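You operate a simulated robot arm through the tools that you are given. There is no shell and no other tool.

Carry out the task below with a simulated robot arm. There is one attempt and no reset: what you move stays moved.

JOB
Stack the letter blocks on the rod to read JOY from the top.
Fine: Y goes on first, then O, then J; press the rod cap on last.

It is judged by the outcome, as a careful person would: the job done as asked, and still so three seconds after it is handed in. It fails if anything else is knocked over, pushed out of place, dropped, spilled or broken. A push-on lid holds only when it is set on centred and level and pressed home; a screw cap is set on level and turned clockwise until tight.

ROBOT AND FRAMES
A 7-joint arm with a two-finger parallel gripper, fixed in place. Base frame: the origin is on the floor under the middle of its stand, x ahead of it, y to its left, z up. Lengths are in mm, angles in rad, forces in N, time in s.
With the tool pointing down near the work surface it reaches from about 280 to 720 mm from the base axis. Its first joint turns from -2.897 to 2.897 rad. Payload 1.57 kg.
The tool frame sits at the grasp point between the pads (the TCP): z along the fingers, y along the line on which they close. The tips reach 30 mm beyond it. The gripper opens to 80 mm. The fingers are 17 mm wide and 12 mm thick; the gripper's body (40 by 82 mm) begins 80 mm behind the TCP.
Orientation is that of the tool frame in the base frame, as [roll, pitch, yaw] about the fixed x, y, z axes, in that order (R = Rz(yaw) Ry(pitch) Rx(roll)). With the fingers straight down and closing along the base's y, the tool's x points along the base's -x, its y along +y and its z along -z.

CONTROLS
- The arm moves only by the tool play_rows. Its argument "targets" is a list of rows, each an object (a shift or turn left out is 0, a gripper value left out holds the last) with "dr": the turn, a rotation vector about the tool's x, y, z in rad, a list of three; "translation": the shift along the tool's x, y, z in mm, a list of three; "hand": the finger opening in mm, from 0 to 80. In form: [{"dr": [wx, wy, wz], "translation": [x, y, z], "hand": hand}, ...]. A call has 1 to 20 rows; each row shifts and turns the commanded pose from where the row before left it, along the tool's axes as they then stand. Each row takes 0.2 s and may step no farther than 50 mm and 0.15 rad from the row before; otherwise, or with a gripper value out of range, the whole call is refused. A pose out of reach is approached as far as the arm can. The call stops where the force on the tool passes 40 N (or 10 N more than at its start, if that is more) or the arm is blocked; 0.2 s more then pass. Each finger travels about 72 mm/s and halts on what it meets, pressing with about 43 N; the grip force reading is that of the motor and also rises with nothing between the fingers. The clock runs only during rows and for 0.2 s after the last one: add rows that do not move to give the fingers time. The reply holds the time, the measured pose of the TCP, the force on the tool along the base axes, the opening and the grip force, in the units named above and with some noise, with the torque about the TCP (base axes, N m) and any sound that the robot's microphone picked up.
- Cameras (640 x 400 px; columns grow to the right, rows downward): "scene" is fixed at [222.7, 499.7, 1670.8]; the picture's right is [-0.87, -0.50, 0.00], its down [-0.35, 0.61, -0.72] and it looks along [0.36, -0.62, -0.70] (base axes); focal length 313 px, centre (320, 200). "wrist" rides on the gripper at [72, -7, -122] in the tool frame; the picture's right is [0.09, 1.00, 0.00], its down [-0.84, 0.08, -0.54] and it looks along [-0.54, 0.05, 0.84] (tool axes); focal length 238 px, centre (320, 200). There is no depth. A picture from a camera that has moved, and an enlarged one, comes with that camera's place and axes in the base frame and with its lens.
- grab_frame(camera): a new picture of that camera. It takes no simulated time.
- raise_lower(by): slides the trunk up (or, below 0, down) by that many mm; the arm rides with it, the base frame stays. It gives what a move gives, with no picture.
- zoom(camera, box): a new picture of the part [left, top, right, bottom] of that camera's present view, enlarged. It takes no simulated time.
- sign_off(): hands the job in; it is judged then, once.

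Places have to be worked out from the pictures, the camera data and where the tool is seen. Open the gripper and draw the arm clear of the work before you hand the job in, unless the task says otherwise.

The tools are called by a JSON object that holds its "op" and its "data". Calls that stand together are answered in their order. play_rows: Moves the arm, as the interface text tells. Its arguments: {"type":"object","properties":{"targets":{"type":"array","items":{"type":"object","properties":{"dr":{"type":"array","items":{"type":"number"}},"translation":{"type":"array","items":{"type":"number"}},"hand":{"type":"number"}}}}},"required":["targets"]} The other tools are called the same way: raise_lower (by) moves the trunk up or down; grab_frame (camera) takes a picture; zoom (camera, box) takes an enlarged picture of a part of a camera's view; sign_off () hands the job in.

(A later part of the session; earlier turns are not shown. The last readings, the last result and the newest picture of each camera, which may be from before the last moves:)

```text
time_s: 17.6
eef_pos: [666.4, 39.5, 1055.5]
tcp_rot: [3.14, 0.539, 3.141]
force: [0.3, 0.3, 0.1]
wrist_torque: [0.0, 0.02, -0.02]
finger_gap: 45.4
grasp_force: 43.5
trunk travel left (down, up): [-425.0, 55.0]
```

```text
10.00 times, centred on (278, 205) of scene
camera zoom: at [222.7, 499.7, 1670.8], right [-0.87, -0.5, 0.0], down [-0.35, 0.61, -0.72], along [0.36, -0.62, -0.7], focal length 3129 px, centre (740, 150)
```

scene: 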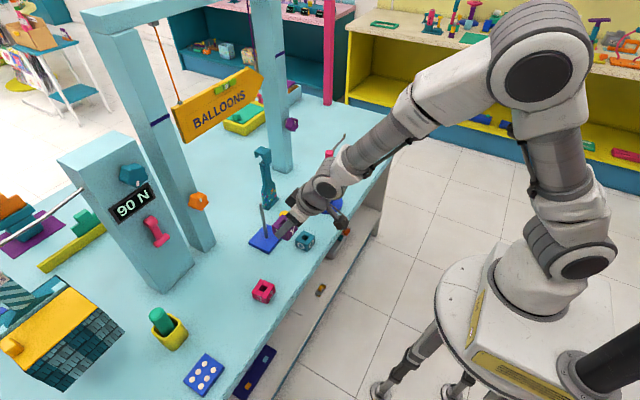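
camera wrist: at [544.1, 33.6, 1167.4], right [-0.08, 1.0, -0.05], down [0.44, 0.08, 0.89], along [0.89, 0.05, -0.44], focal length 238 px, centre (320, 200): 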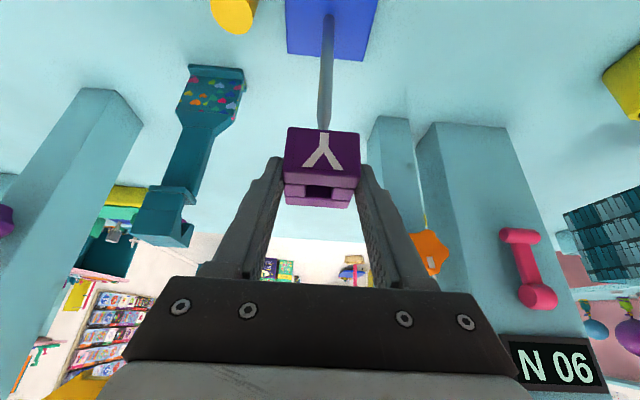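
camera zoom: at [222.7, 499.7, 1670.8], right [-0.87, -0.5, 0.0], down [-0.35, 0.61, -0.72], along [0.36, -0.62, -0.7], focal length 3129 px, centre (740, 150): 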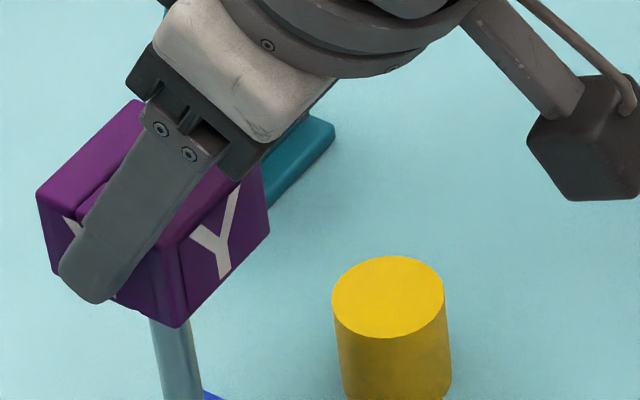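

The tip is within ~0.5 mm of the hole centre laterally. I lower a further 10 mm so the tip emerges above the block's top, then check in x.

{"op": "play_rows", "data": {"targets": [{"translation": [2.6, 0, 4.3]}, {"translation": [2.6, 0, 4.3]}, {}]}}

{"op": "zoom", "data": {"camera": "wrist", "box": [290, 165, 350, 215]}}

{"op": "zoom", "data": {"camera": "scene", "box": [258, 185, 298, 225]}}

```text
time_s: 18.4
eef_pos: [667.1, 40.1, 1046.7]
tcp_rot: [-3.141, 0.541, -3.141]
force: [0.5, -0.4, -0.7]
wrist_torque: [-0.03, 0.05, 0.01]
finger_gap: 45.2
grasp_force: 42.9
trunk travel left (down, up): [-425.0, 55.0]
```

```text
8.00 times, centred on (320, 190) of wrist
camera zoom: at [542.2, 33.9, 1114.7], right [-0.08, 1.0, -0.05], down [0.44, 0.08, 0.9], along [0.9, 0.05, -0.44], focal length 1907 px, centre (320, 280)
```

zoom: 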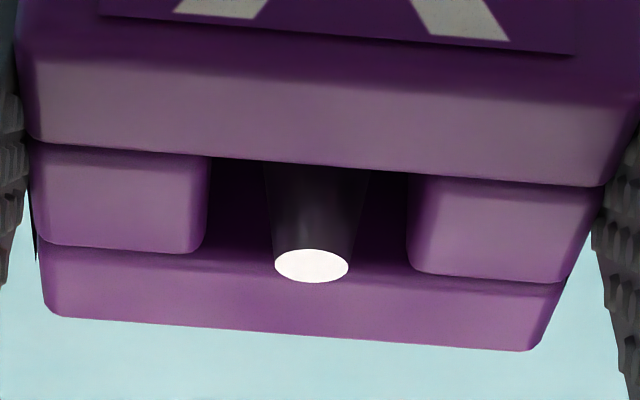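

```text
10.00 times, centred on (278, 205) of scene
camera zoom: at [222.7, 499.7, 1670.8], right [-0.87, -0.5, 0.0], down [-0.35, 0.61, -0.72], along [0.36, -0.62, -0.7], focal length 3129 px, centre (740, 150)
```

zoom: 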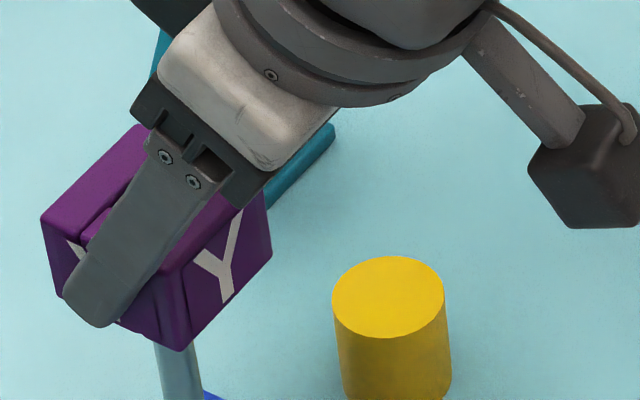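

No contact and the tip is well centred laterally. I lower another 50 mm in small steps, watching forces.

{"op": "play_rows", "data": {"targets": [{"translation": [2.57, 0, 4.29]}, {"translation": [2.57, 0, 4.29]}, {"translation": [2.57, 0, 4.29]}, {"translation": [2.57, 0, 4.29]}, {"translation": [2.57, 0, 4.29]}, {"translation": [2.57, 0, 4.29]}, {"translation": [2.57, 0, 4.29]}, {"translation": [2.57, 0, 4.29]}, {"translation": [2.57, 0, 4.29]}, {"translation": [2.57, 0, 4.29]}, {}]}}

{"op": "zoom", "data": {"camera": "wrist", "box": [260, 100, 380, 260]}}

{"op": "zoom", "data": {"camera": "scene", "box": [240, 180, 310, 260]}}

```text
time_s: 20.8
eef_pos: [664.5, 40.1, 995.5]
tcp_rot: [-3.141, 0.541, -3.141]
force: [0.7, 0.3, -0.6]
wrist_torque: [0.0, 0.02, 0.05]
finger_gap: 44.9
grasp_force: 42.9
trunk travel left (down, up): [-425.0, 55.0]
```

```text
2.50 times, centred on (320, 180) of wrist
camera zoom: at [541.4, 34.5, 1064.1], right [-0.08, 1.0, -0.05], down [0.44, 0.08, 0.89], along [0.89, 0.05, -0.44], focal length 596 px, centre (320, 250)
```

zoom: 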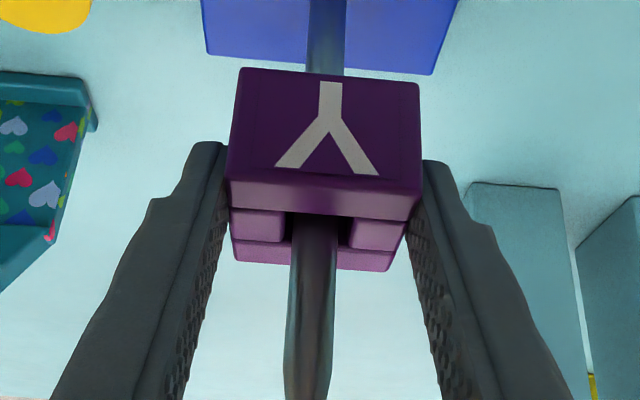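

```text
5.00 times, centred on (275, 220) of scene
camera zoom: at [222.7, 499.7, 1670.8], right [-0.87, -0.5, 0.0], down [-0.35, 0.61, -0.72], along [0.36, -0.62, -0.7], focal length 1565 px, centre (545, 100)
```

zoom: 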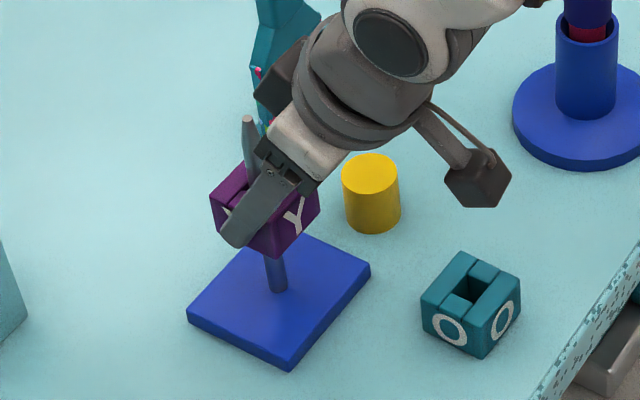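

Block is sliding freely down the rod with no force. I continue down with another ~58 mm with a slight x-drift compensation, stopping before the plate.

{"op": "play_rows", "data": {"targets": [{"translation": [2.5, 0, 4.33]}, {"translation": [2.5, 0, 4.33]}, {"translation": [2.5, 0, 4.33]}, {"translation": [2.5, 0, 4.33]}, {"translation": [2.5, 0, 4.33]}, {"translation": [2.5, 0, 4.33]}, {"translation": [2.5, 0, 4.33]}, {"translation": [2.5, 0, 4.33]}, {"translation": [2.5, 0, 4.33]}, {"translation": [2.5, 0, 4.33]}, {"translation": [2.5, 0, 4.33]}, {"translation": [1.5, 0, 2.5]}, {}]}}

{"op": "zoom", "data": {"camera": "wrist", "box": [260, 100, 380, 260]}}

{"op": "zoom", "data": {"camera": "scene", "box": [250, 200, 310, 260]}}

```text
time_s: 23.6
eef_pos: [665.7, 41.0, 937.3]
tcp_rot: [-3.141, 0.539, -3.141]
force: [0.1, -0.1, -0.1]
wrist_torque: [-0.02, 0.0, -0.02]
finger_gap: 45.3
grasp_force: 43.2
trunk travel left (down, up): [-425.0, 55.0]
```

```text
2.50 times, centred on (320, 180) of wrist
camera zoom: at [542.3, 35.0, 1006.1], right [-0.08, 1.0, -0.05], down [0.44, 0.08, 0.89], along [0.89, 0.05, -0.44], focal length 596 px, centre (320, 250)
```

zoom: 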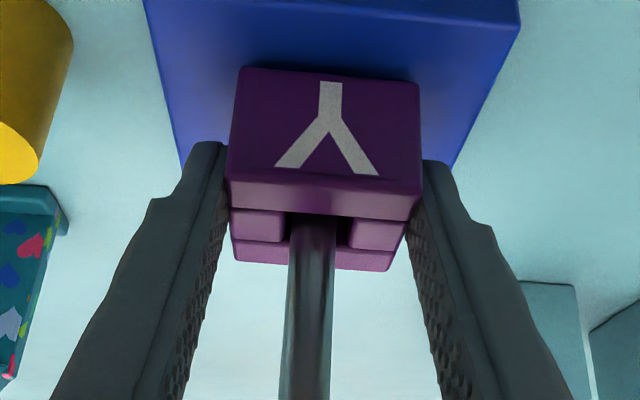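

```text
6.67 times, centred on (280, 230) of scene
camera zoom: at [222.7, 499.7, 1670.8], right [-0.87, -0.5, 0.0], down [-0.35, 0.61, -0.72], along [0.36, -0.62, -0.7], focal length 2086 px, centre (587, 0)
```

zoom: 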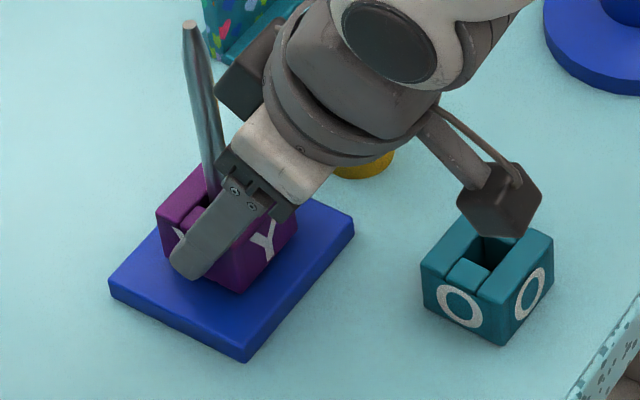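

Block bottom is around z≈901, about 8 mm above the plate. I lower gently by 6 mm and read the force.

{"op": "play_rows", "data": {"targets": [{"translation": [1.03, 0, 1.72]}, {"translation": [1.03, 0, 1.72]}, {"translation": [1.03, 0, 1.72]}, {}]}}

{"op": "zoom", "data": {"camera": "wrist", "box": [260, 80, 380, 180]}}

```text
time_s: 24.6
eef_pos: [667.4, 40.8, 932.6]
tcp_rot: [-3.14, 0.542, -3.141]
force: [-0.8, -1.2, 5.7]
wrist_torque: [-0.11, 0.09, -0.04]
finger_gap: 45.2
grasp_force: 42.9
trunk travel left (down, up): [-425.0, 55.0]
```

```text
4.00 times, centred on (320, 130) of wrist
camera zoom: at [542.6, 34.9, 1001.3], right [-0.08, 1.0, -0.05], down [0.44, 0.08, 0.9], along [0.9, 0.05, -0.44], focal length 953 px, centre (320, 480)
```

zoom: 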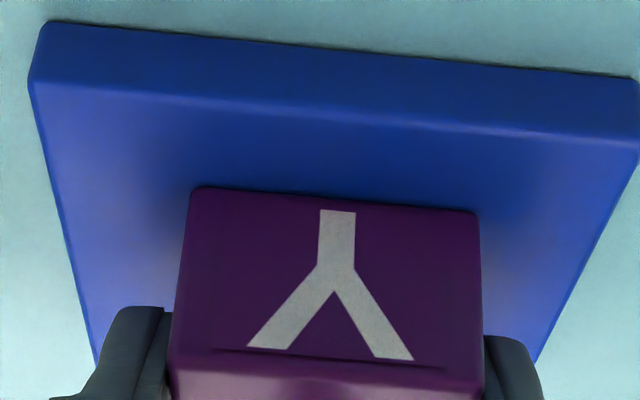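

Contact with the plate registers at 5.7 N, so Y is seated. I open the gripper and retract back along the tool axis, clear of the rod.

{"op": "play_rows", "data": {"targets": [{"hand": 65}, {"hand": 65}, {"translation": [0, 0, -15]}, {"translation": [0, 0, -30]}, {"translation": [0, 0, -40]}, {"translation": [0, 0, -40]}, {"hand": 80}]}}

{"op": "grab_frame", "data": {"camera": "wrist"}}

{"op": "zoom", "data": {"camera": "scene", "box": [220, 180, 340, 300]}}

```text
time_s: 26.2
eef_pos: [603.7, 41.4, 1038.3]
tcp_rot: [-3.142, 0.539, 3.141]
force: [0.6, -0.5, 0.2]
wrist_torque: [0.0, -0.01, 0.03]
finger_gap: 79.9
grasp_force: 0.1
trunk travel left (down, up): [-425.0, 55.0]
```

```text
taken
camera wrist: at [480.4, 35.2, 1107.7], right [-0.08, 1.0, -0.05], down [0.44, 0.08, 0.89], along [0.89, 0.05, -0.44], focal length 238 px, centre (320, 200)
```

wrist: 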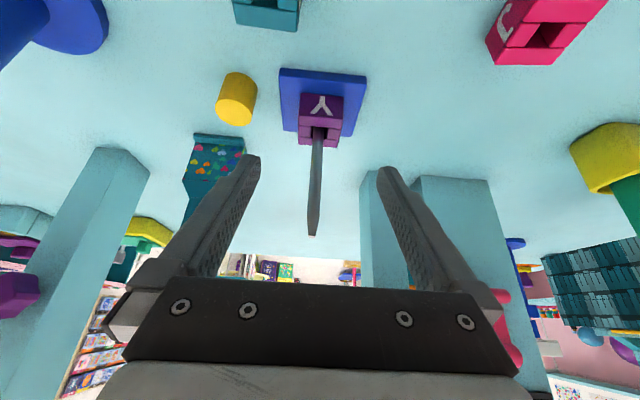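

```text
3.33 times, centred on (280, 240) of scene
camera zoom: at [222.7, 499.7, 1670.8], right [-0.87, -0.5, 0.0], down [-0.35, 0.61, -0.72], along [0.36, -0.62, -0.7], focal length 1043 px, centre (453, 67)
```

zoom: 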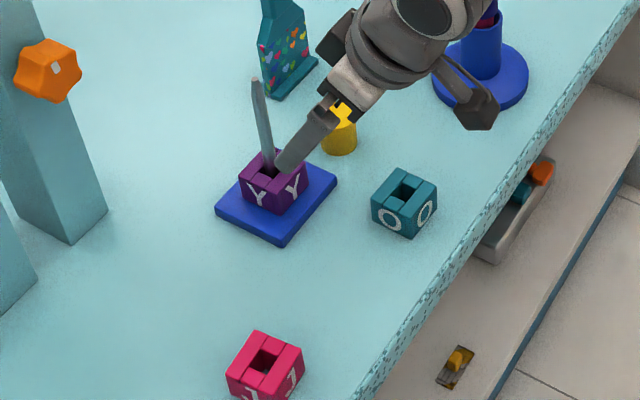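

Y sits flat on the plate with the rod through it. I now move toward O to view it closely.

{"op": "play_rows", "data": {"targets": [{"translation": [28.7, -23.5, 6.1]}, {"translation": [28.7, -23.5, 6.1]}, {}]}}

{"op": "grab_frame", "data": {"camera": "wrist"}}

{"op": "zoom", "data": {"camera": "wrist", "box": [250, 20, 400, 150]}}

```text
time_s: 27.0
eef_pos: [560.2, -8.0, 997.9]
tcp_rot: [-3.141, 0.54, -3.141]
force: [0.4, -1.0, 0.5]
wrist_torque: [-0.01, 0.03, -0.02]
finger_gap: 79.9
grasp_force: 0.2
trunk travel left (down, up): [-425.0, 55.0]
```

```text
taken
camera wrist: at [435.9, -12.6, 1067.2], right [-0.08, 1.0, -0.05], down [0.44, 0.08, 0.89], along [0.89, 0.05, -0.44], focal length 238 px, centre (320, 200)
```

wrist: 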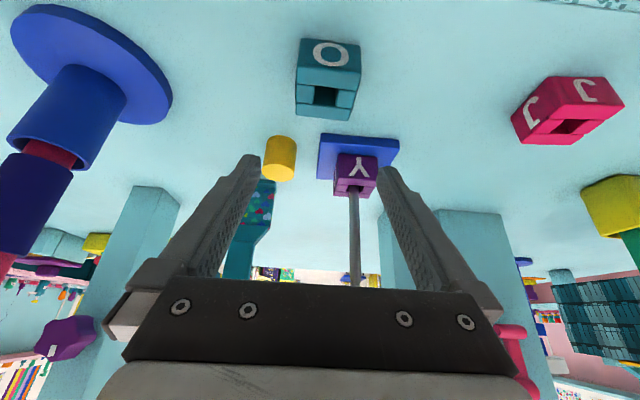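

```text
3.08 times, centred on (325, 85) of wrist
camera zoom: at [435.9, -12.6, 1067.2], right [-0.08, 1.0, -0.05], down [0.44, 0.08, 0.89], along [0.89, 0.05, -0.44], focal length 733 px, centre (305, 554)
```

zoom: 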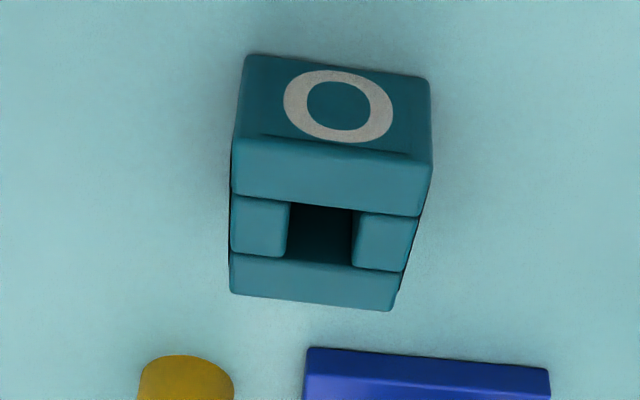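

O's centre is at about (564, −6), top z≈914, yaw ≈ −0.033. I rotate to match and descend to straddle it.

{"op": "play_rows", "data": {"targets": [{"dr": [0.017, 0, 0.0283]}, {"translation": [18, 0, 24]}, {"translation": [18, 0, 24]}, {"translation": [10.8, -0.2, 15.3]}, {}]}}

{"op": "zoom", "data": {"camera": "wrist", "box": [220, 60, 420, 260]}}

{"op": "zoom", "data": {"camera": "scene", "box": [260, 200, 330, 270]}}

```text
time_s: 28.2
eef_pos: [553.3, -5.0, 918.1]
tcp_rot: [-3.141, 0.538, 3.107]
force: [0.3, -0.3, -0.1]
wrist_torque: [-0.05, -0.03, 0.01]
finger_gap: 80.1
grasp_force: 0.1
trunk travel left (down, up): [-425.0, 55.0]
```

```text
2.00 times, centred on (320, 160) of wrist
camera zoom: at [428.4, -7.1, 987.3], right [-0.05, 1.0, -0.05], down [0.44, 0.06, 0.9], along [0.9, 0.02, -0.44], focal length 477 px, centre (320, 280)
```

zoom: 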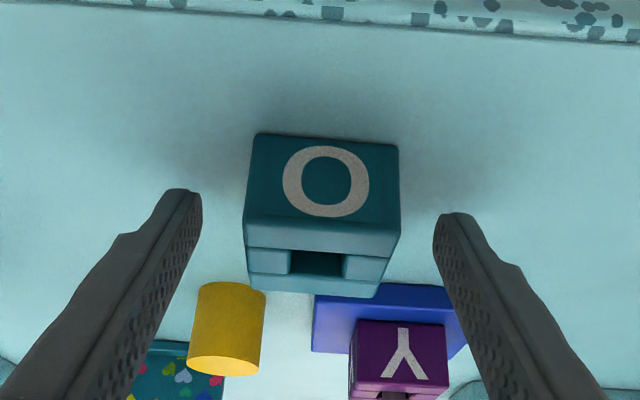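

```text
5.71 times, centred on (295, 235) of scene
camera zoom: at [222.7, 499.7, 1670.8], right [-0.87, -0.5, 0.0], down [-0.35, 0.61, -0.72], along [0.36, -0.62, -0.7], focal length 1788 px, centre (463, 0)
```

zoom: 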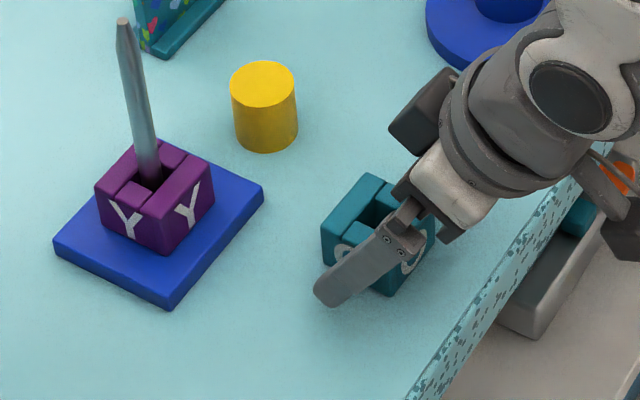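

The view matches the one at Y's grasp, with O centred between the fingers. I close and lift 135 mm.

{"op": "play_rows", "data": {"targets": [{"hand": 30}, {"hand": 30}, {"hand": 30}, {"hand": 30}]}}

{"op": "zoom", "data": {"camera": "wrist", "box": [265, 110, 375, 220]}}

```text
time_s: 29.2
eef_pos: [552.3, -6.0, 918.9]
tcp_rot: [-3.141, 0.539, 3.109]
force: [-0.7, -0.2, -0.8]
wrist_torque: [0.01, 0.04, 0.02]
finger_gap: 45.2
grasp_force: 43.6
trunk travel left (down, up): [-425.0, 55.0]
```

```text
3.64 times, centred on (320, 165) of wrist
camera zoom: at [428.3, -7.1, 987.5], right [-0.05, 1.0, -0.05], down [0.44, 0.06, 0.89], along [0.9, 0.02, -0.44], focal length 867 px, centre (320, 327)
```

zoom: 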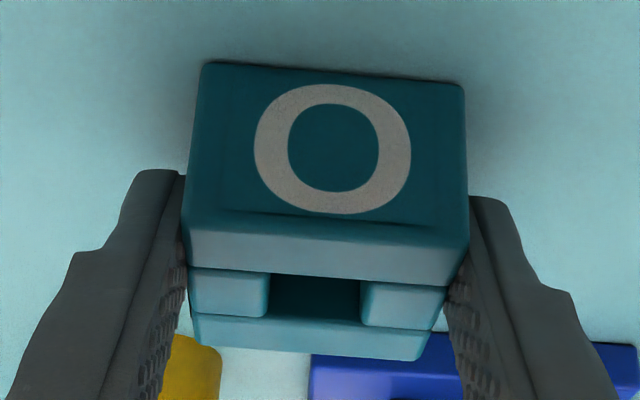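

O is held in the same tool-relative place as Y was. I lift 180 mm, undo the yaw, and move over the rod to the same camera pose used for Y.

{"op": "play_rows", "data": {"targets": [{"translation": [-9.25, 0, -15.45]}, {"translation": [-18.5, 0, -30.9]}, {"translation": [-18.5, 0, -30.9]}, {"translation": [-18.5, 0, -30.9]}, {"translation": [-18.5, 0, -30.9]}, {"translation": [-9.25, 0, -15.45]}, {"dr": [-0.017, 0, -0.0283]}, {"translation": [0, 45.8, 0]}, {"translation": [-32.6, 0, 19.5]}, {"translation": [-32.6, 0, 19.5]}, {"translation": [-32.6, 0, 19.5]}, {}]}}

{"op": "zoom", "data": {"camera": "wrist", "box": [265, 80, 375, 220]}}

{"op": "zoom", "data": {"camera": "scene", "box": [240, 170, 310, 250]}}

```text
time_s: 31.8
eef_pos: [665.0, 39.9, 1102.5]
tcp_rot: [-3.141, 0.54, 3.14]
force: [-1.0, -0.7, -0.2]
wrist_torque: [0.03, 0.01, -0.01]
finger_gap: 45.3
grasp_force: 43.5
trunk travel left (down, up): [-425.0, 55.0]
```

```text
2.86 times, centred on (320, 150) of wrist
camera zoom: at [540.5, 33.0, 1171.7], right [-0.08, 1.0, -0.05], down [0.44, 0.08, 0.89], along [0.89, 0.05, -0.44], focal length 681 px, centre (320, 343)
```

zoom: 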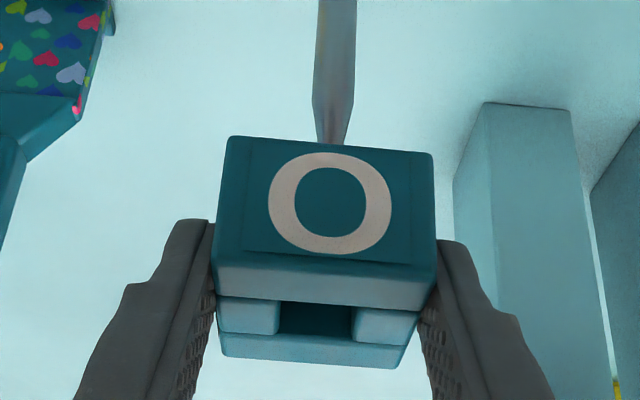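

```text
5.00 times, centred on (275, 210) of scene
camera zoom: at [222.7, 499.7, 1670.8], right [-0.87, -0.5, 0.0], down [-0.35, 0.61, -0.72], along [0.36, -0.62, -0.7], focal length 1565 px, centre (545, 150)
```

zoom: 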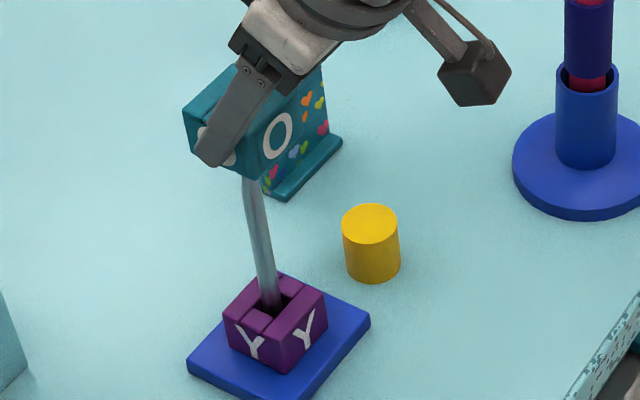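

The camera is 1.9 mm short in x and 1.6 mm in y of the pose that worked for Y. I correct and lower 30 mm onto the tip.

{"op": "play_rows", "data": {"targets": [{"translation": [-1.63, 1.6, 0.98]}, {}, {"translation": [2.57, 0, 4.29]}, {"translation": [2.57, 0, 4.29]}, {"translation": [2.57, 0, 4.29]}, {"translation": [2.57, 0, 4.29]}, {"translation": [2.57, 0, 4.29]}, {"translation": [2.57, 0, 4.29]}, {}]}}

{"op": "zoom", "data": {"camera": "wrist", "box": [265, 80, 375, 220]}}

```text
time_s: 33.8
eef_pos: [666.1, 42.1, 1070.4]
tcp_rot: [-3.141, 0.539, 3.141]
force: [0.5, 0.0, -0.2]
wrist_torque: [-0.01, -0.04, 0.0]
finger_gap: 45.0
grasp_force: 43.4
trunk travel left (down, up): [-425.0, 55.0]
```

```text
2.86 times, centred on (320, 150) of wrist
camera zoom: at [543.4, 36.0, 1139.7], right [-0.08, 1.0, -0.05], down [0.44, 0.08, 0.89], along [0.89, 0.05, -0.44], focal length 681 px, centre (320, 343)
```

zoom: 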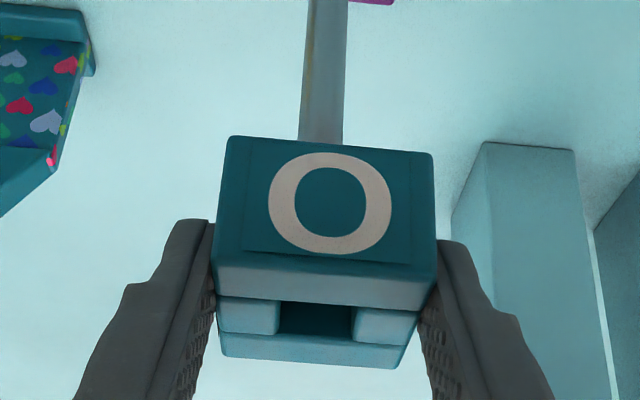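

Now the block has overshot by about +1.3 mm in y and +1 mm in x. I correct that before going lower.

{"op": "play_rows", "data": {"targets": [{"translation": [0.86, -1.3, -0.5]}, {}, {}]}}

{"op": "zoom", "data": {"camera": "wrist", "box": [265, 80, 375, 220]}}

```text
time_s: 34.6
eef_pos: [666.0, 40.1, 1071.2]
tcp_rot: [-3.141, 0.54, -3.141]
force: [0.1, 0.5, -0.1]
wrist_torque: [0.02, 0.03, -0.02]
finger_gap: 45.4
grasp_force: 43.4
trunk travel left (down, up): [-425.0, 55.0]
```

```text
2.86 times, centred on (320, 150) of wrist
camera zoom: at [542.7, 34.4, 1139.8], right [-0.08, 1.0, -0.05], down [0.44, 0.08, 0.89], along [0.89, 0.05, -0.44], focal length 681 px, centre (320, 343)
```

zoom: 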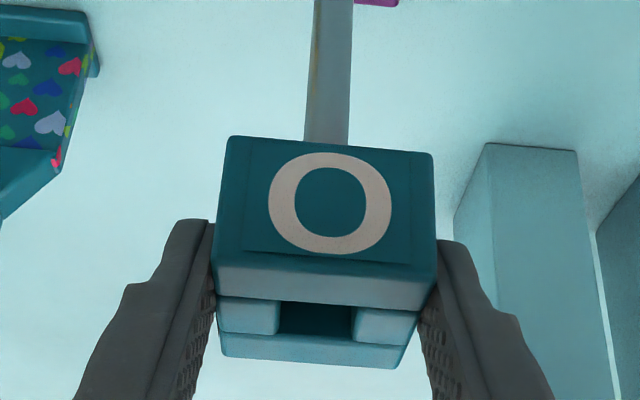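

The pose now matches Y's successful one. I lower 25 mm and verify the tip coming through O's hole.

{"op": "play_rows", "data": {"targets": [{"translation": [2.55, 0, 4.3]}, {"translation": [2.55, 0, 4.3]}, {"translation": [2.55, 0, 4.3]}, {"translation": [2.55, 0, 4.3]}, {"translation": [2.55, 0, 4.3]}, {}]}}

{"op": "zoom", "data": {"camera": "wrist", "box": [290, 165, 350, 215]}}

```text
time_s: 36.0
eef_pos: [667.3, 39.7, 1045.6]
tcp_rot: [3.141, 0.538, 3.141]
force: [-0.5, 0.6, 0.6]
wrist_torque: [0.02, 0.04, -0.02]
finger_gap: 45.1
grasp_force: 43.1
trunk travel left (down, up): [-425.0, 55.0]
```

```text
8.00 times, centred on (320, 190) of wrist
camera zoom: at [543.1, 34.3, 1113.9], right [-0.08, 1.0, -0.05], down [0.44, 0.08, 0.9], along [0.9, 0.05, -0.44], focal length 1907 px, centre (320, 280)
```

zoom: 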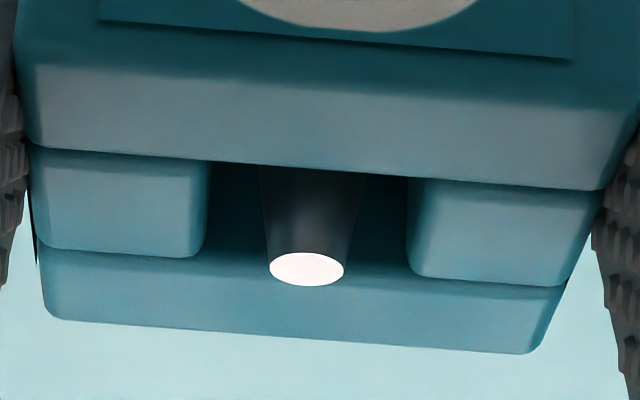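

Tip is centred in O's hole. I continue lowering 70 mm.

{"op": "play_rows", "data": {"targets": [{"translation": [2.56, 0, 4.29]}, {"translation": [2.56, 0, 4.29]}, {"translation": [2.56, 0, 4.29]}, {"translation": [2.56, 0, 4.29]}, {"translation": [2.56, 0, 4.29]}, {"translation": [2.56, 0, 4.29]}, {"translation": [2.56, 0, 4.29]}, {"translation": [2.56, 0, 4.29]}, {"translation": [2.56, 0, 4.29]}, {"translation": [2.56, 0, 4.29]}, {"translation": [2.56, 0, 4.29]}, {"translation": [2.56, 0, 4.29]}, {"translation": [2.56, 0, 4.29]}, {"translation": [2.56, 0, 4.29]}, {}]}}

{"op": "zoom", "data": {"camera": "wrist", "box": [260, 80, 380, 220]}}

{"op": "zoom", "data": {"camera": "scene", "box": [250, 190, 310, 260]}}

```text
time_s: 39.2
eef_pos: [665.6, 41.1, 973.6]
tcp_rot: [3.141, 0.539, -3.14]
force: [0.3, 0.8, 0.0]
wrist_torque: [0.0, 0.03, 0.01]
finger_gap: 45.0
grasp_force: 43.1
trunk travel left (down, up): [-425.0, 55.0]
```

```text
2.86 times, centred on (320, 150) of wrist
camera zoom: at [542.4, 34.6, 1043.0], right [-0.08, 1.0, -0.05], down [0.44, 0.08, 0.9], along [0.89, 0.05, -0.44], focal length 681 px, centre (320, 343)
```

zoom: 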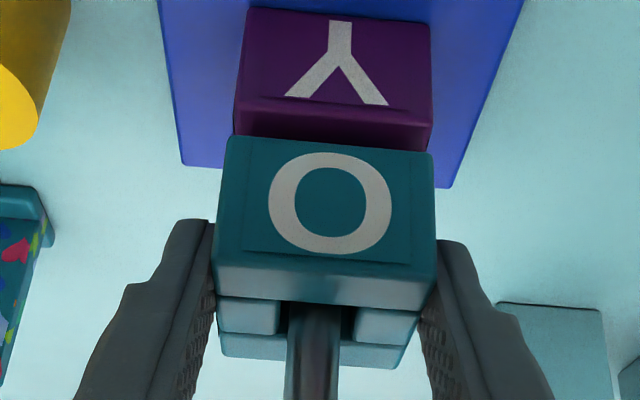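

```text
5.71 times, centred on (280, 225) of scene
camera zoom: at [222.7, 499.7, 1670.8], right [-0.87, -0.5, 0.0], down [-0.35, 0.61, -0.72], along [0.36, -0.62, -0.7], focal length 1788 px, centre (549, 57)
```

zoom: 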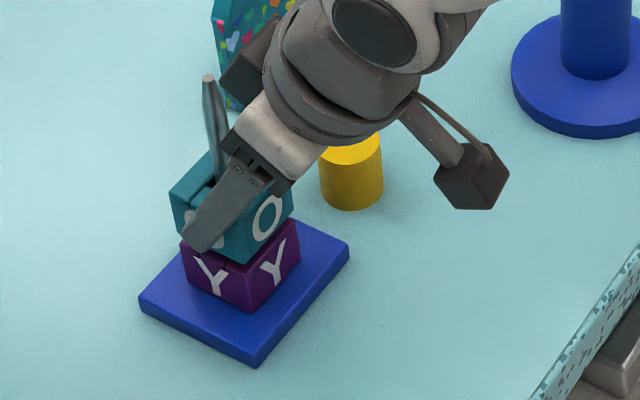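

O is about 8–10 mm above Y. I lower gently to contact.

{"op": "play_rows", "data": {"targets": [{"translation": [1.03, 0, 1.72]}, {"translation": [1.03, 0, 1.72]}, {"translation": [1.03, 0, 1.72]}, {"translation": [1.03, 0, 1.72]}, {}]}}

```text
time_s: 40.4
eef_pos: [667.4, 40.6, 966.0]
tcp_rot: [-3.141, 0.54, 3.14]
force: [-0.2, -0.2, 0.6]
wrist_torque: [-0.01, -0.01, 0.0]
finger_gap: 45.0
grasp_force: 42.8
trunk travel left (down, up): [-425.0, 55.0]
```

No contact yet; I continue in 1 mm steps.

{"op": "play_rows", "data": {"targets": [{"translation": [0.51, 0, 0.86]}, {"translation": [0.51, 0, 0.86]}, {"translation": [0.51, 0, 0.86]}, {}]}}

{"op": "zoom", "data": {"camera": "wrist", "box": [260, 80, 380, 220]}}

{"op": "zoom", "data": {"camera": "scene", "box": [250, 200, 300, 250]}}

```text
time_s: 41.4
eef_pos: [666.2, 39.6, 966.9]
tcp_rot: [-3.141, 0.548, -3.141]
force: [-0.5, 2.4, 19.3]
wrist_torque: [0.08, 0.02, 0.01]
finger_gap: 45.3
grasp_force: 43.2
trunk travel left (down, up): [-425.0, 55.0]
```

```text
2.86 times, centred on (320, 150) of wrist
camera zoom: at [543.3, 33.8, 1034.4], right [-0.08, 1.0, -0.05], down [0.43, 0.08, 0.9], along [0.9, 0.05, -0.44], focal length 681 px, centre (320, 343)
```

zoom: 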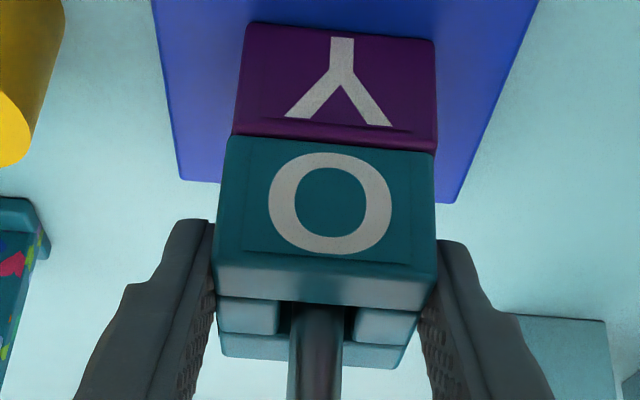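

```text
8.00 times, centred on (275, 225) of scene
camera zoom: at [222.7, 499.7, 1670.8], right [-0.87, -0.5, 0.0], down [-0.35, 0.61, -0.72], along [0.36, -0.62, -0.7], focal length 2504 px, centre (680, 0)
```

zoom: 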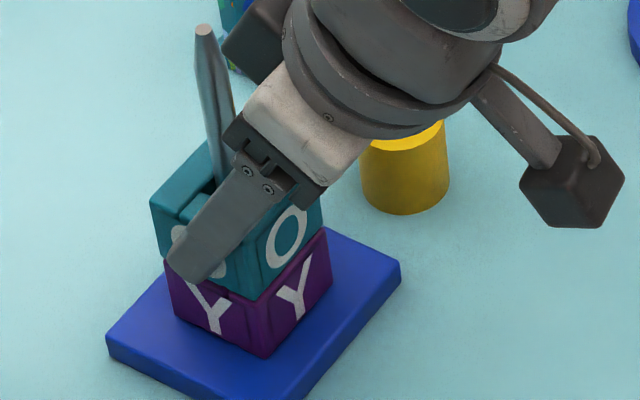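

O is seated on Y (19 N contact). I ease off 1 mm, open, and retract along the tool axis.

{"op": "play_rows", "data": {"targets": [{"translation": [-0.6, 0, -1.0]}, {"hand": 65}, {"hand": 65}, {"hand": 65}, {"translation": [0, 0, -15]}, {"translation": [0, 0, -30]}, {"translation": [0, 0, -40]}, {"translation": [0, 0, -40]}, {"hand": 80}]}}

{"op": "grab_frame", "data": {"camera": "wrist"}}

{"op": "zoom", "data": {"camera": "scene", "box": [240, 180, 320, 260]}}

```text
time_s: 43.4
eef_pos: [599.9, 42.6, 1072.2]
tcp_rot: [3.142, 0.54, -3.141]
force: [0.4, 0.0, -0.7]
wrist_torque: [0.0, -0.03, -0.02]
finger_gap: 80.1
grasp_force: 0.1
trunk travel left (down, up): [-425.0, 55.0]
```

```text
taken
camera wrist: at [475.7, 36.1, 1141.1], right [-0.08, 1.0, -0.05], down [0.44, 0.08, 0.89], along [0.89, 0.05, -0.44], focal length 238 px, centre (320, 200)
```

wrist: 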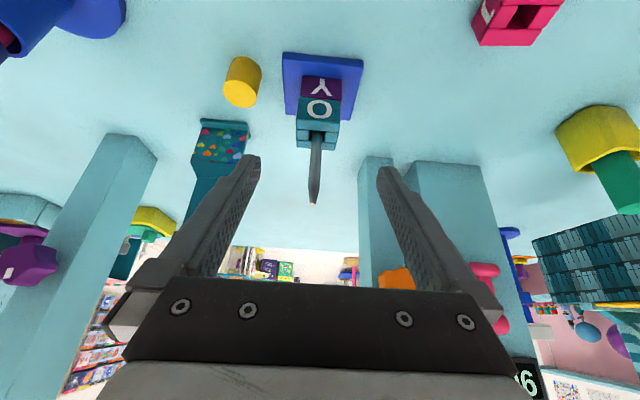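

```text
5.00 times, centred on (280, 220) of scene
camera zoom: at [222.7, 499.7, 1670.8], right [-0.87, -0.5, 0.0], down [-0.35, 0.61, -0.72], along [0.36, -0.62, -0.7], focal length 1565 px, centre (520, 100)
```

zoom: 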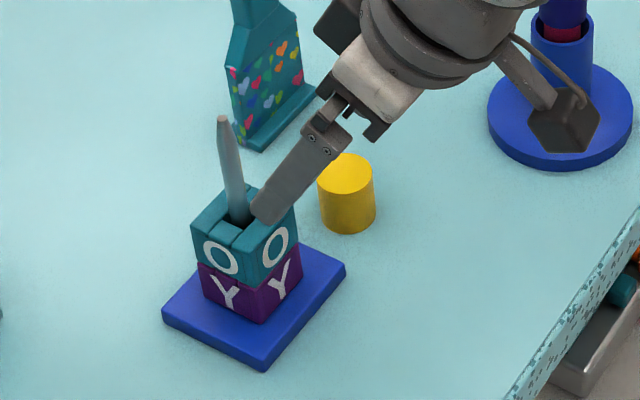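

Y and O are stacked properly. I move over to J for a close view.

{"op": "play_rows", "data": {"targets": [{"translation": [16.2, 39, 11.5]}, {"translation": [16.2, 39, 11.5]}, {"translation": [16.2, 39, 11.5]}, {"translation": [16.2, 39, 11.5]}, {}, {}]}}

{"op": "grab_frame", "data": {"camera": "wrist"}}

{"op": "zoom", "data": {"camera": "wrist", "box": [250, 20, 400, 150]}}

```text
time_s: 44.8
eef_pos: [565.5, 197.5, 999.2]
tcp_rot: [3.141, 0.539, -3.141]
force: [-0.5, 0.6, 0.8]
wrist_torque: [-0.01, 0.0, -0.01]
finger_gap: 80.1
grasp_force: 0.0
trunk travel left (down, up): [-425.0, 55.0]
```

```text
taken
camera wrist: at [442.2, 191.8, 1068.4], right [-0.08, 1.0, -0.05], down [0.44, 0.08, 0.9], along [0.89, 0.05, -0.44], focal length 238 px, centre (320, 200)
```

wrist: 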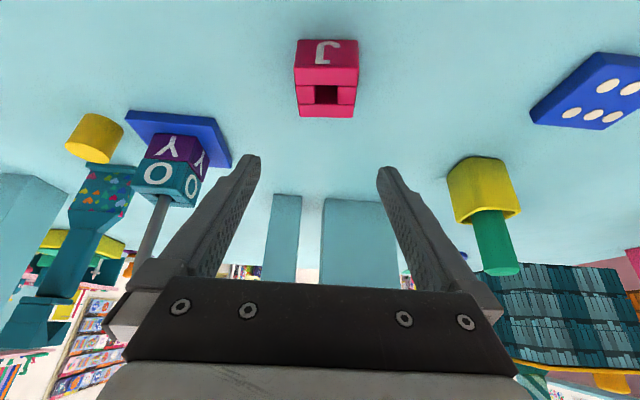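

```text
3.08 times, centred on (325, 85) of wrist
camera zoom: at [442.2, 191.8, 1068.4], right [-0.08, 1.0, -0.05], down [0.44, 0.08, 0.9], along [0.89, 0.05, -0.44], focal length 733 px, centre (305, 554)
```

zoom: 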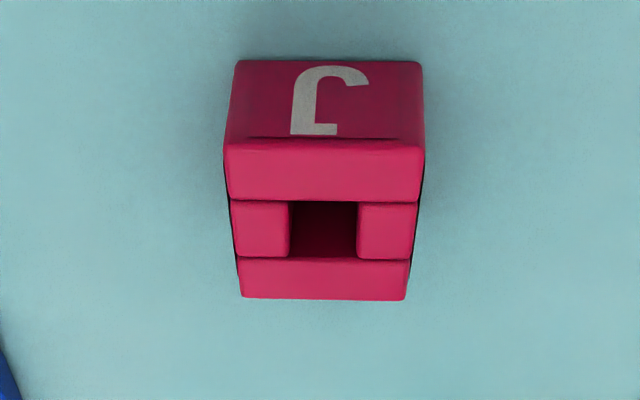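

J is at about tool (41.5, 0.5, 75) for its top centre, yaw ≈ +0.096. I rotate to match and descend to straddle it.

{"op": "play_rows", "data": {"targets": [{"dr": [-0.0494, 0, -0.0823]}, {"translation": [18, 0, 24]}, {"translation": [18, 0.3, 24]}, {"translation": [11.4, 0, 15.3]}, {}, {}]}}

{"op": "zoom", "data": {"camera": "wrist", "box": [220, 60, 420, 260]}}

{"op": "zoom", "data": {"camera": "scene", "box": [230, 240, 310, 320]}}

```text
time_s: 46.2
eef_pos: [562.7, 193.4, 920.7]
tcp_rot: [-3.142, 0.538, -3.045]
force: [-0.4, 0.2, 0.3]
wrist_torque: [-0.01, 0.0, -0.01]
finger_gap: 80.1
grasp_force: 0.0
trunk travel left (down, up): [-425.0, 55.0]
```

```text
2.00 times, centred on (320, 160) of wrist
camera zoom: at [438.7, 176.9, 990.5], right [-0.17, 0.98, -0.05], down [0.43, 0.12, 0.9], along [0.89, 0.14, -0.44], focal length 477 px, centre (320, 280)
```

zoom: 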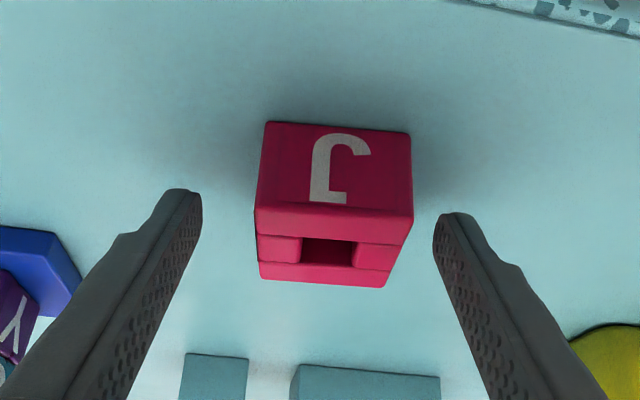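

```text
5.00 times, centred on (270, 280) of scene
camera zoom: at [222.7, 499.7, 1670.8], right [-0.87, -0.5, 0.0], down [-0.35, 0.61, -0.72], along [0.36, -0.62, -0.7], focal length 1565 px, centre (570, -200)
```

zoom: 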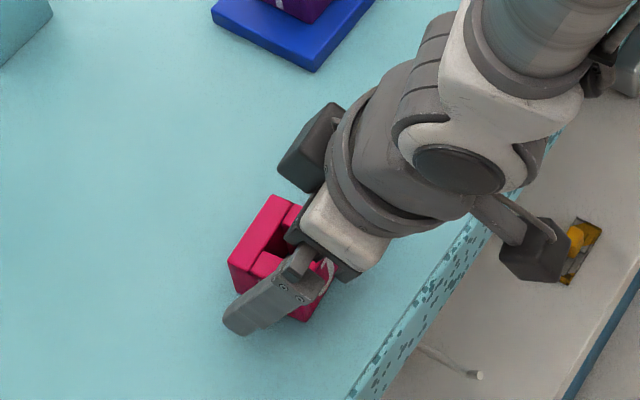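

J sits ~3 mm to +y and the tool is ~3 mm high relative to earlier grasps. I correct by (4.5, 2.9, 1) in the tool frame and close.

{"op": "play_rows", "data": {"targets": [{"translation": [4.5, 2.8, 0.8]}, {}, {"hand": 30}, {"hand": 30}, {"hand": 30}, {"hand": 30}]}}

{"op": "zoom", "data": {"camera": "wrist", "box": [265, 110, 375, 220]}}

{"op": "zoom", "data": {"camera": "scene", "box": [230, 240, 310, 320]}}

```text
time_s: 47.6
eef_pos: [559.0, 196.4, 918.7]
tcp_rot: [-3.141, 0.54, -3.045]
force: [-0.2, -0.4, -0.7]
wrist_torque: [0.0, 0.0, 0.01]
finger_gap: 45.3
grasp_force: 43.0
trunk travel left (down, up): [-425.0, 55.0]
```

```text
3.64 times, centred on (320, 165) of wrist
camera zoom: at [435.8, 179.6, 987.4], right [-0.17, 0.98, -0.05], down [0.43, 0.12, 0.9], along [0.89, 0.14, -0.44], focal length 867 px, centre (320, 327)
```

zoom: 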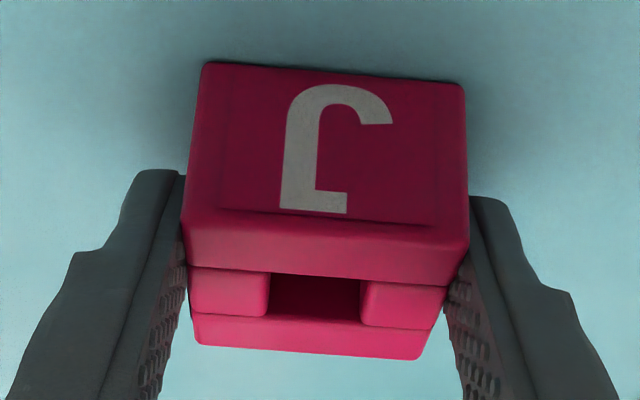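

```text
5.00 times, centred on (270, 280) of scene
camera zoom: at [222.7, 499.7, 1670.8], right [-0.87, -0.5, 0.0], down [-0.35, 0.61, -0.72], along [0.36, -0.62, -0.7], focal length 1565 px, centre (570, -200)
```

zoom: 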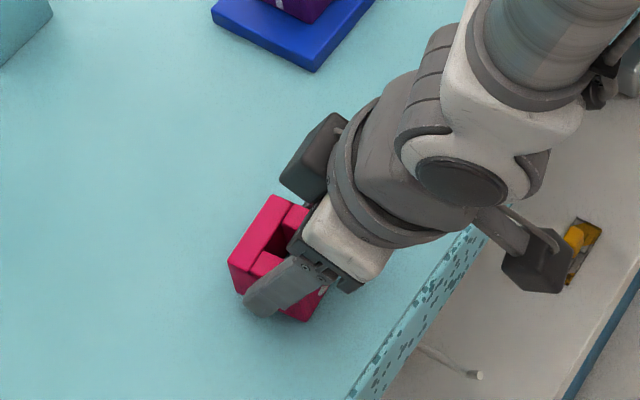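

J is held exactly like O was. I lift 180 mm, undo the yaw, and travel over the rod with extra settling time.

{"op": "play_rows", "data": {"targets": [{"translation": [-9.25, 0, -15.45]}, {"translation": [-18.5, 0, -30.9]}, {"translation": [-18.5, 0, -30.9]}, {"translation": [-18.5, 0, -30.9]}, {"translation": [-18.5, 0, -30.9]}, {"translation": [-9.25, 0, -15.45]}, {"dr": [0.0494, 0, 0.0823]}, {"translation": [0, -39.25, 0]}, {"translation": [0, -39.25, 0]}, {"translation": [0, -39.25, 0]}, {"translation": [0, -39.25, 0]}, {"translation": [-30.9, 0, 18.5]}, {"translation": [-30.9, 0, 18.5]}, {"translation": [-30.9, 0, 18.5]}, {}, {}, {}]}}

{"op": "zoom", "data": {"camera": "wrist", "box": [265, 80, 375, 220]}}

{"op": "zoom", "data": {"camera": "scene", "box": [240, 170, 310, 250]}}

```text
time_s: 51.2
eef_pos: [666.1, 40.5, 1100.0]
tcp_rot: [3.141, 0.539, 3.141]
force: [1.1, 0.6, -0.8]
wrist_torque: [0.0, 0.01, -0.01]
finger_gap: 45.3
grasp_force: 43.3
trunk travel left (down, up): [-425.0, 55.0]
```

```text
2.86 times, centred on (320, 150) of wrist
camera zoom: at [542.4, 35.7, 1168.0], right [-0.08, 1.0, -0.05], down [0.44, 0.08, 0.89], along [0.89, 0.05, -0.44], focal length 681 px, centre (320, 343)
```

zoom: 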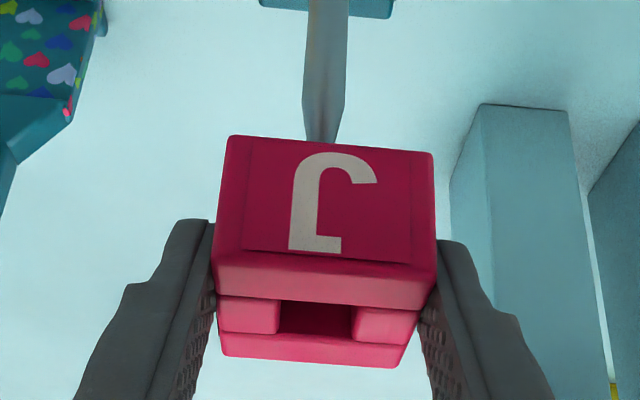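

```text
5.00 times, centred on (275, 210) of scene
camera zoom: at [222.7, 499.7, 1670.8], right [-0.87, -0.5, 0.0], down [-0.35, 0.61, -0.72], along [0.36, -0.62, -0.7], focal length 1565 px, centre (545, 150)
```

zoom: 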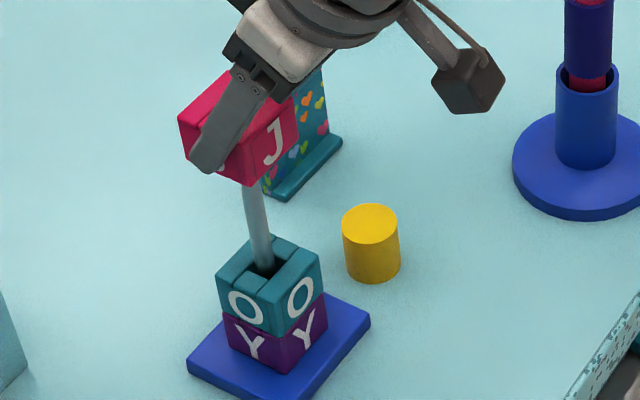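

Only y is off by +1.1 mm. I correct this and lower 53 mm until the tip should be emerging through J's hole.

{"op": "play_rows", "data": {"targets": [{"translation": [0, -1.1, 0]}, {}, {"translation": [2.56, 0, 4.29]}, {"translation": [2.56, 0, 4.29]}, {"translation": [2.56, 0, 4.29]}, {"translation": [2.56, 0, 4.29]}, {"translation": [2.56, 0, 4.29]}, {"translation": [2.56, 0, 4.29]}, {}]}}

{"op": "zoom", "data": {"camera": "wrist", "box": [265, 80, 375, 220]}}

```text
time_s: 53.2
eef_pos: [667.9, 40.0, 1068.2]
tcp_rot: [-3.141, 0.539, 3.141]
force: [0.2, -0.3, 0.4]
wrist_torque: [-0.01, 0.03, -0.03]
finger_gap: 45.2
grasp_force: 42.6
trunk travel left (down, up): [-425.0, 55.0]
```

```text
2.86 times, centred on (320, 150) of wrist
camera zoom: at [543.4, 33.7, 1136.5], right [-0.08, 1.0, -0.05], down [0.44, 0.08, 0.89], along [0.89, 0.05, -0.44], focal length 681 px, centre (320, 343)
```

zoom: 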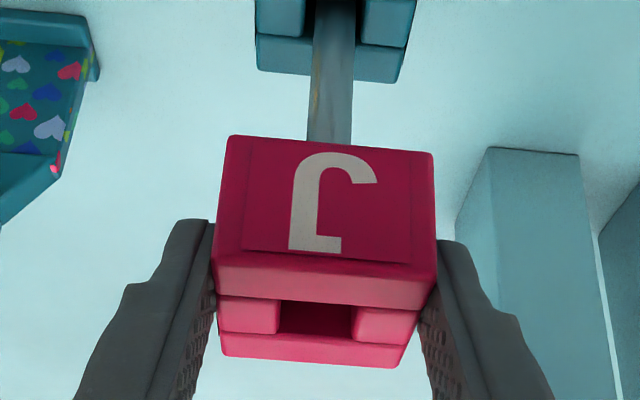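

A small adjustment (x −0.7, y +0.7), then down another 23 mm to check the tip.

{"op": "play_rows", "data": {"targets": [{"translation": [0.6, 0.7, -0.36]}, {}, {"translation": [2.56, 0, 4.29]}, {"translation": [2.56, 0, 4.29]}, {"translation": [2.56, 0, 4.29]}, {"translation": [2.56, 0, 4.29]}, {"translation": [1.8, 0, 3.0]}, {}]}}

{"op": "zoom", "data": {"camera": "wrist", "box": [290, 165, 350, 215]}}

```text
time_s: 55.0
eef_pos: [665.7, 41.2, 1044.7]
tcp_rot: [3.141, 0.54, -3.141]
force: [0.2, -0.3, -0.2]
wrist_torque: [0.03, 0.01, 0.04]
finger_gap: 45.1
grasp_force: 43.1
trunk travel left (down, up): [-425.0, 55.0]
```

```text
8.00 times, centred on (320, 190) of wrist
camera zoom: at [541.9, 35.5, 1113.1], right [-0.08, 1.0, -0.05], down [0.44, 0.08, 0.9], along [0.89, 0.05, -0.44], focal length 1907 px, centre (320, 280)
```

zoom: 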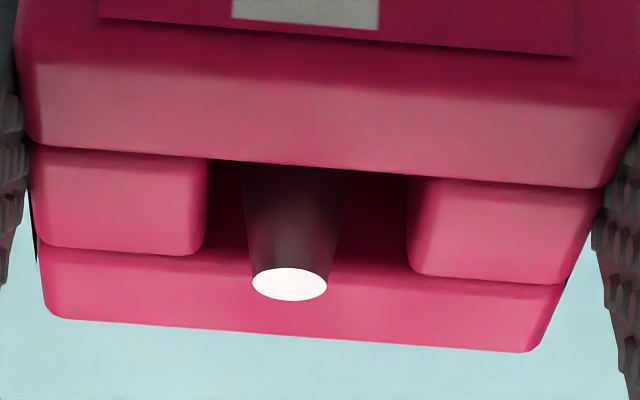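

Block J is ~1.1 mm too far in +y (rod is left of centre in the hole). I shift −1 mm and continue down 48 mm.

{"op": "play_rows", "data": {"targets": [{"translation": [-0.3, -1.0, 0.2]}, {}, {"translation": [2.56, 0, 4.29]}, {"translation": [2.56, 0, 4.29]}, {"translation": [2.56, 0, 4.29]}, {"translation": [2.56, 0, 4.29]}, {"translation": [2.56, 0, 4.29]}, {"translation": [2.56, 0, 4.29]}, {"translation": [2.56, 0, 4.29]}, {}]}}

{"op": "zoom", "data": {"camera": "wrist", "box": [260, 80, 380, 220]}}

{"op": "zoom", "data": {"camera": "scene", "box": [250, 180, 310, 250]}}

```text
time_s: 57.2
eef_pos: [666.1, 41.4, 1008.7]
tcp_rot: [3.141, 0.54, 3.14]
force: [0.0, -0.4, 0.0]
wrist_torque: [-0.02, 0.0, 0.05]
finger_gap: 45.2
grasp_force: 42.8
trunk travel left (down, up): [-425.0, 55.0]
```

```text
2.86 times, centred on (320, 150) of wrist
camera zoom: at [542.1, 34.5, 1077.6], right [-0.08, 1.0, -0.05], down [0.44, 0.08, 0.9], along [0.89, 0.05, -0.44], focal length 681 px, centre (320, 343)
```

zoom: 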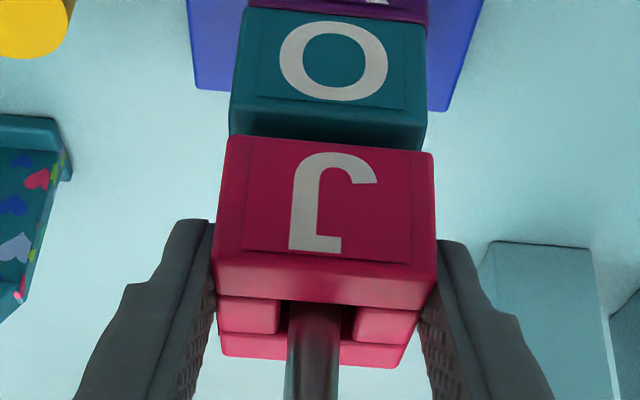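

```text
5.71 times, centred on (280, 215) of scene
camera zoom: at [222.7, 499.7, 1670.8], right [-0.87, -0.5, 0.0], down [-0.35, 0.61, -0.72], along [0.36, -0.62, -0.7], focal length 1788 px, centre (549, 114)
```

zoom: 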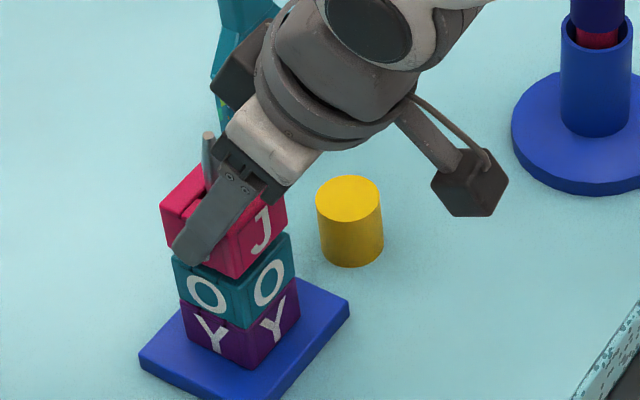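

J is roughly 10 mm above O. I lower 8 mm gently, then check the force.

{"op": "play_rows", "data": {"targets": [{"translation": [1.03, 0, 1.72]}, {"translation": [1.03, 0, 1.72]}, {"translation": [1.03, 0, 1.72]}, {"translation": [1.03, 0, 1.72]}, {}]}}

```text
time_s: 58.4
eef_pos: [666.7, 38.0, 1003.2]
tcp_rot: [-3.141, 0.539, 3.141]
force: [0.0, 0.1, -0.3]
wrist_torque: [0.01, 0.01, -0.04]
finger_gap: 45.4
grasp_force: 43.0
trunk travel left (down, up): [-425.0, 55.0]
```

{"op": "play_rows", "data": {"targets": [{"translation": [0.51, 0, 0.86]}, {"translation": [0.51, 0, 0.86]}, {}]}}

{"op": "zoom", "data": {"camera": "wrist", "box": [260, 80, 380, 220]}}

```text
time_s: 59.2
eef_pos: [666.7, 39.0, 1001.5]
tcp_rot: [3.141, 0.543, -3.141]
force: [-1.8, -0.5, 9.5]
wrist_torque: [-0.08, 0.04, 0.0]
finger_gap: 45.3
grasp_force: 42.6
trunk travel left (down, up): [-425.0, 55.0]
```

```text
2.86 times, centred on (320, 150) of wrist
camera zoom: at [542.7, 33.2, 1069.0], right [-0.08, 1.0, -0.05], down [0.44, 0.08, 0.9], along [0.9, 0.05, -0.44], focal length 681 px, centre (320, 343)
```

zoom: 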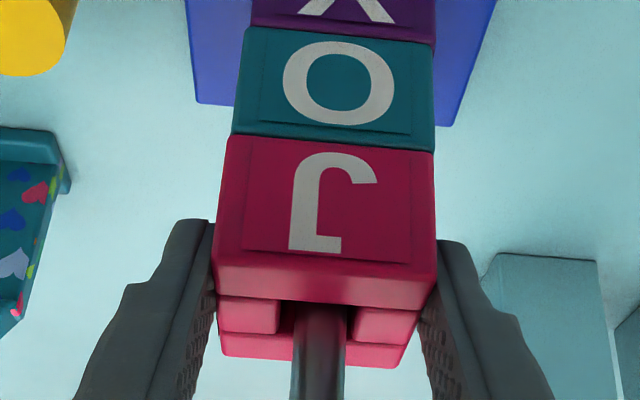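

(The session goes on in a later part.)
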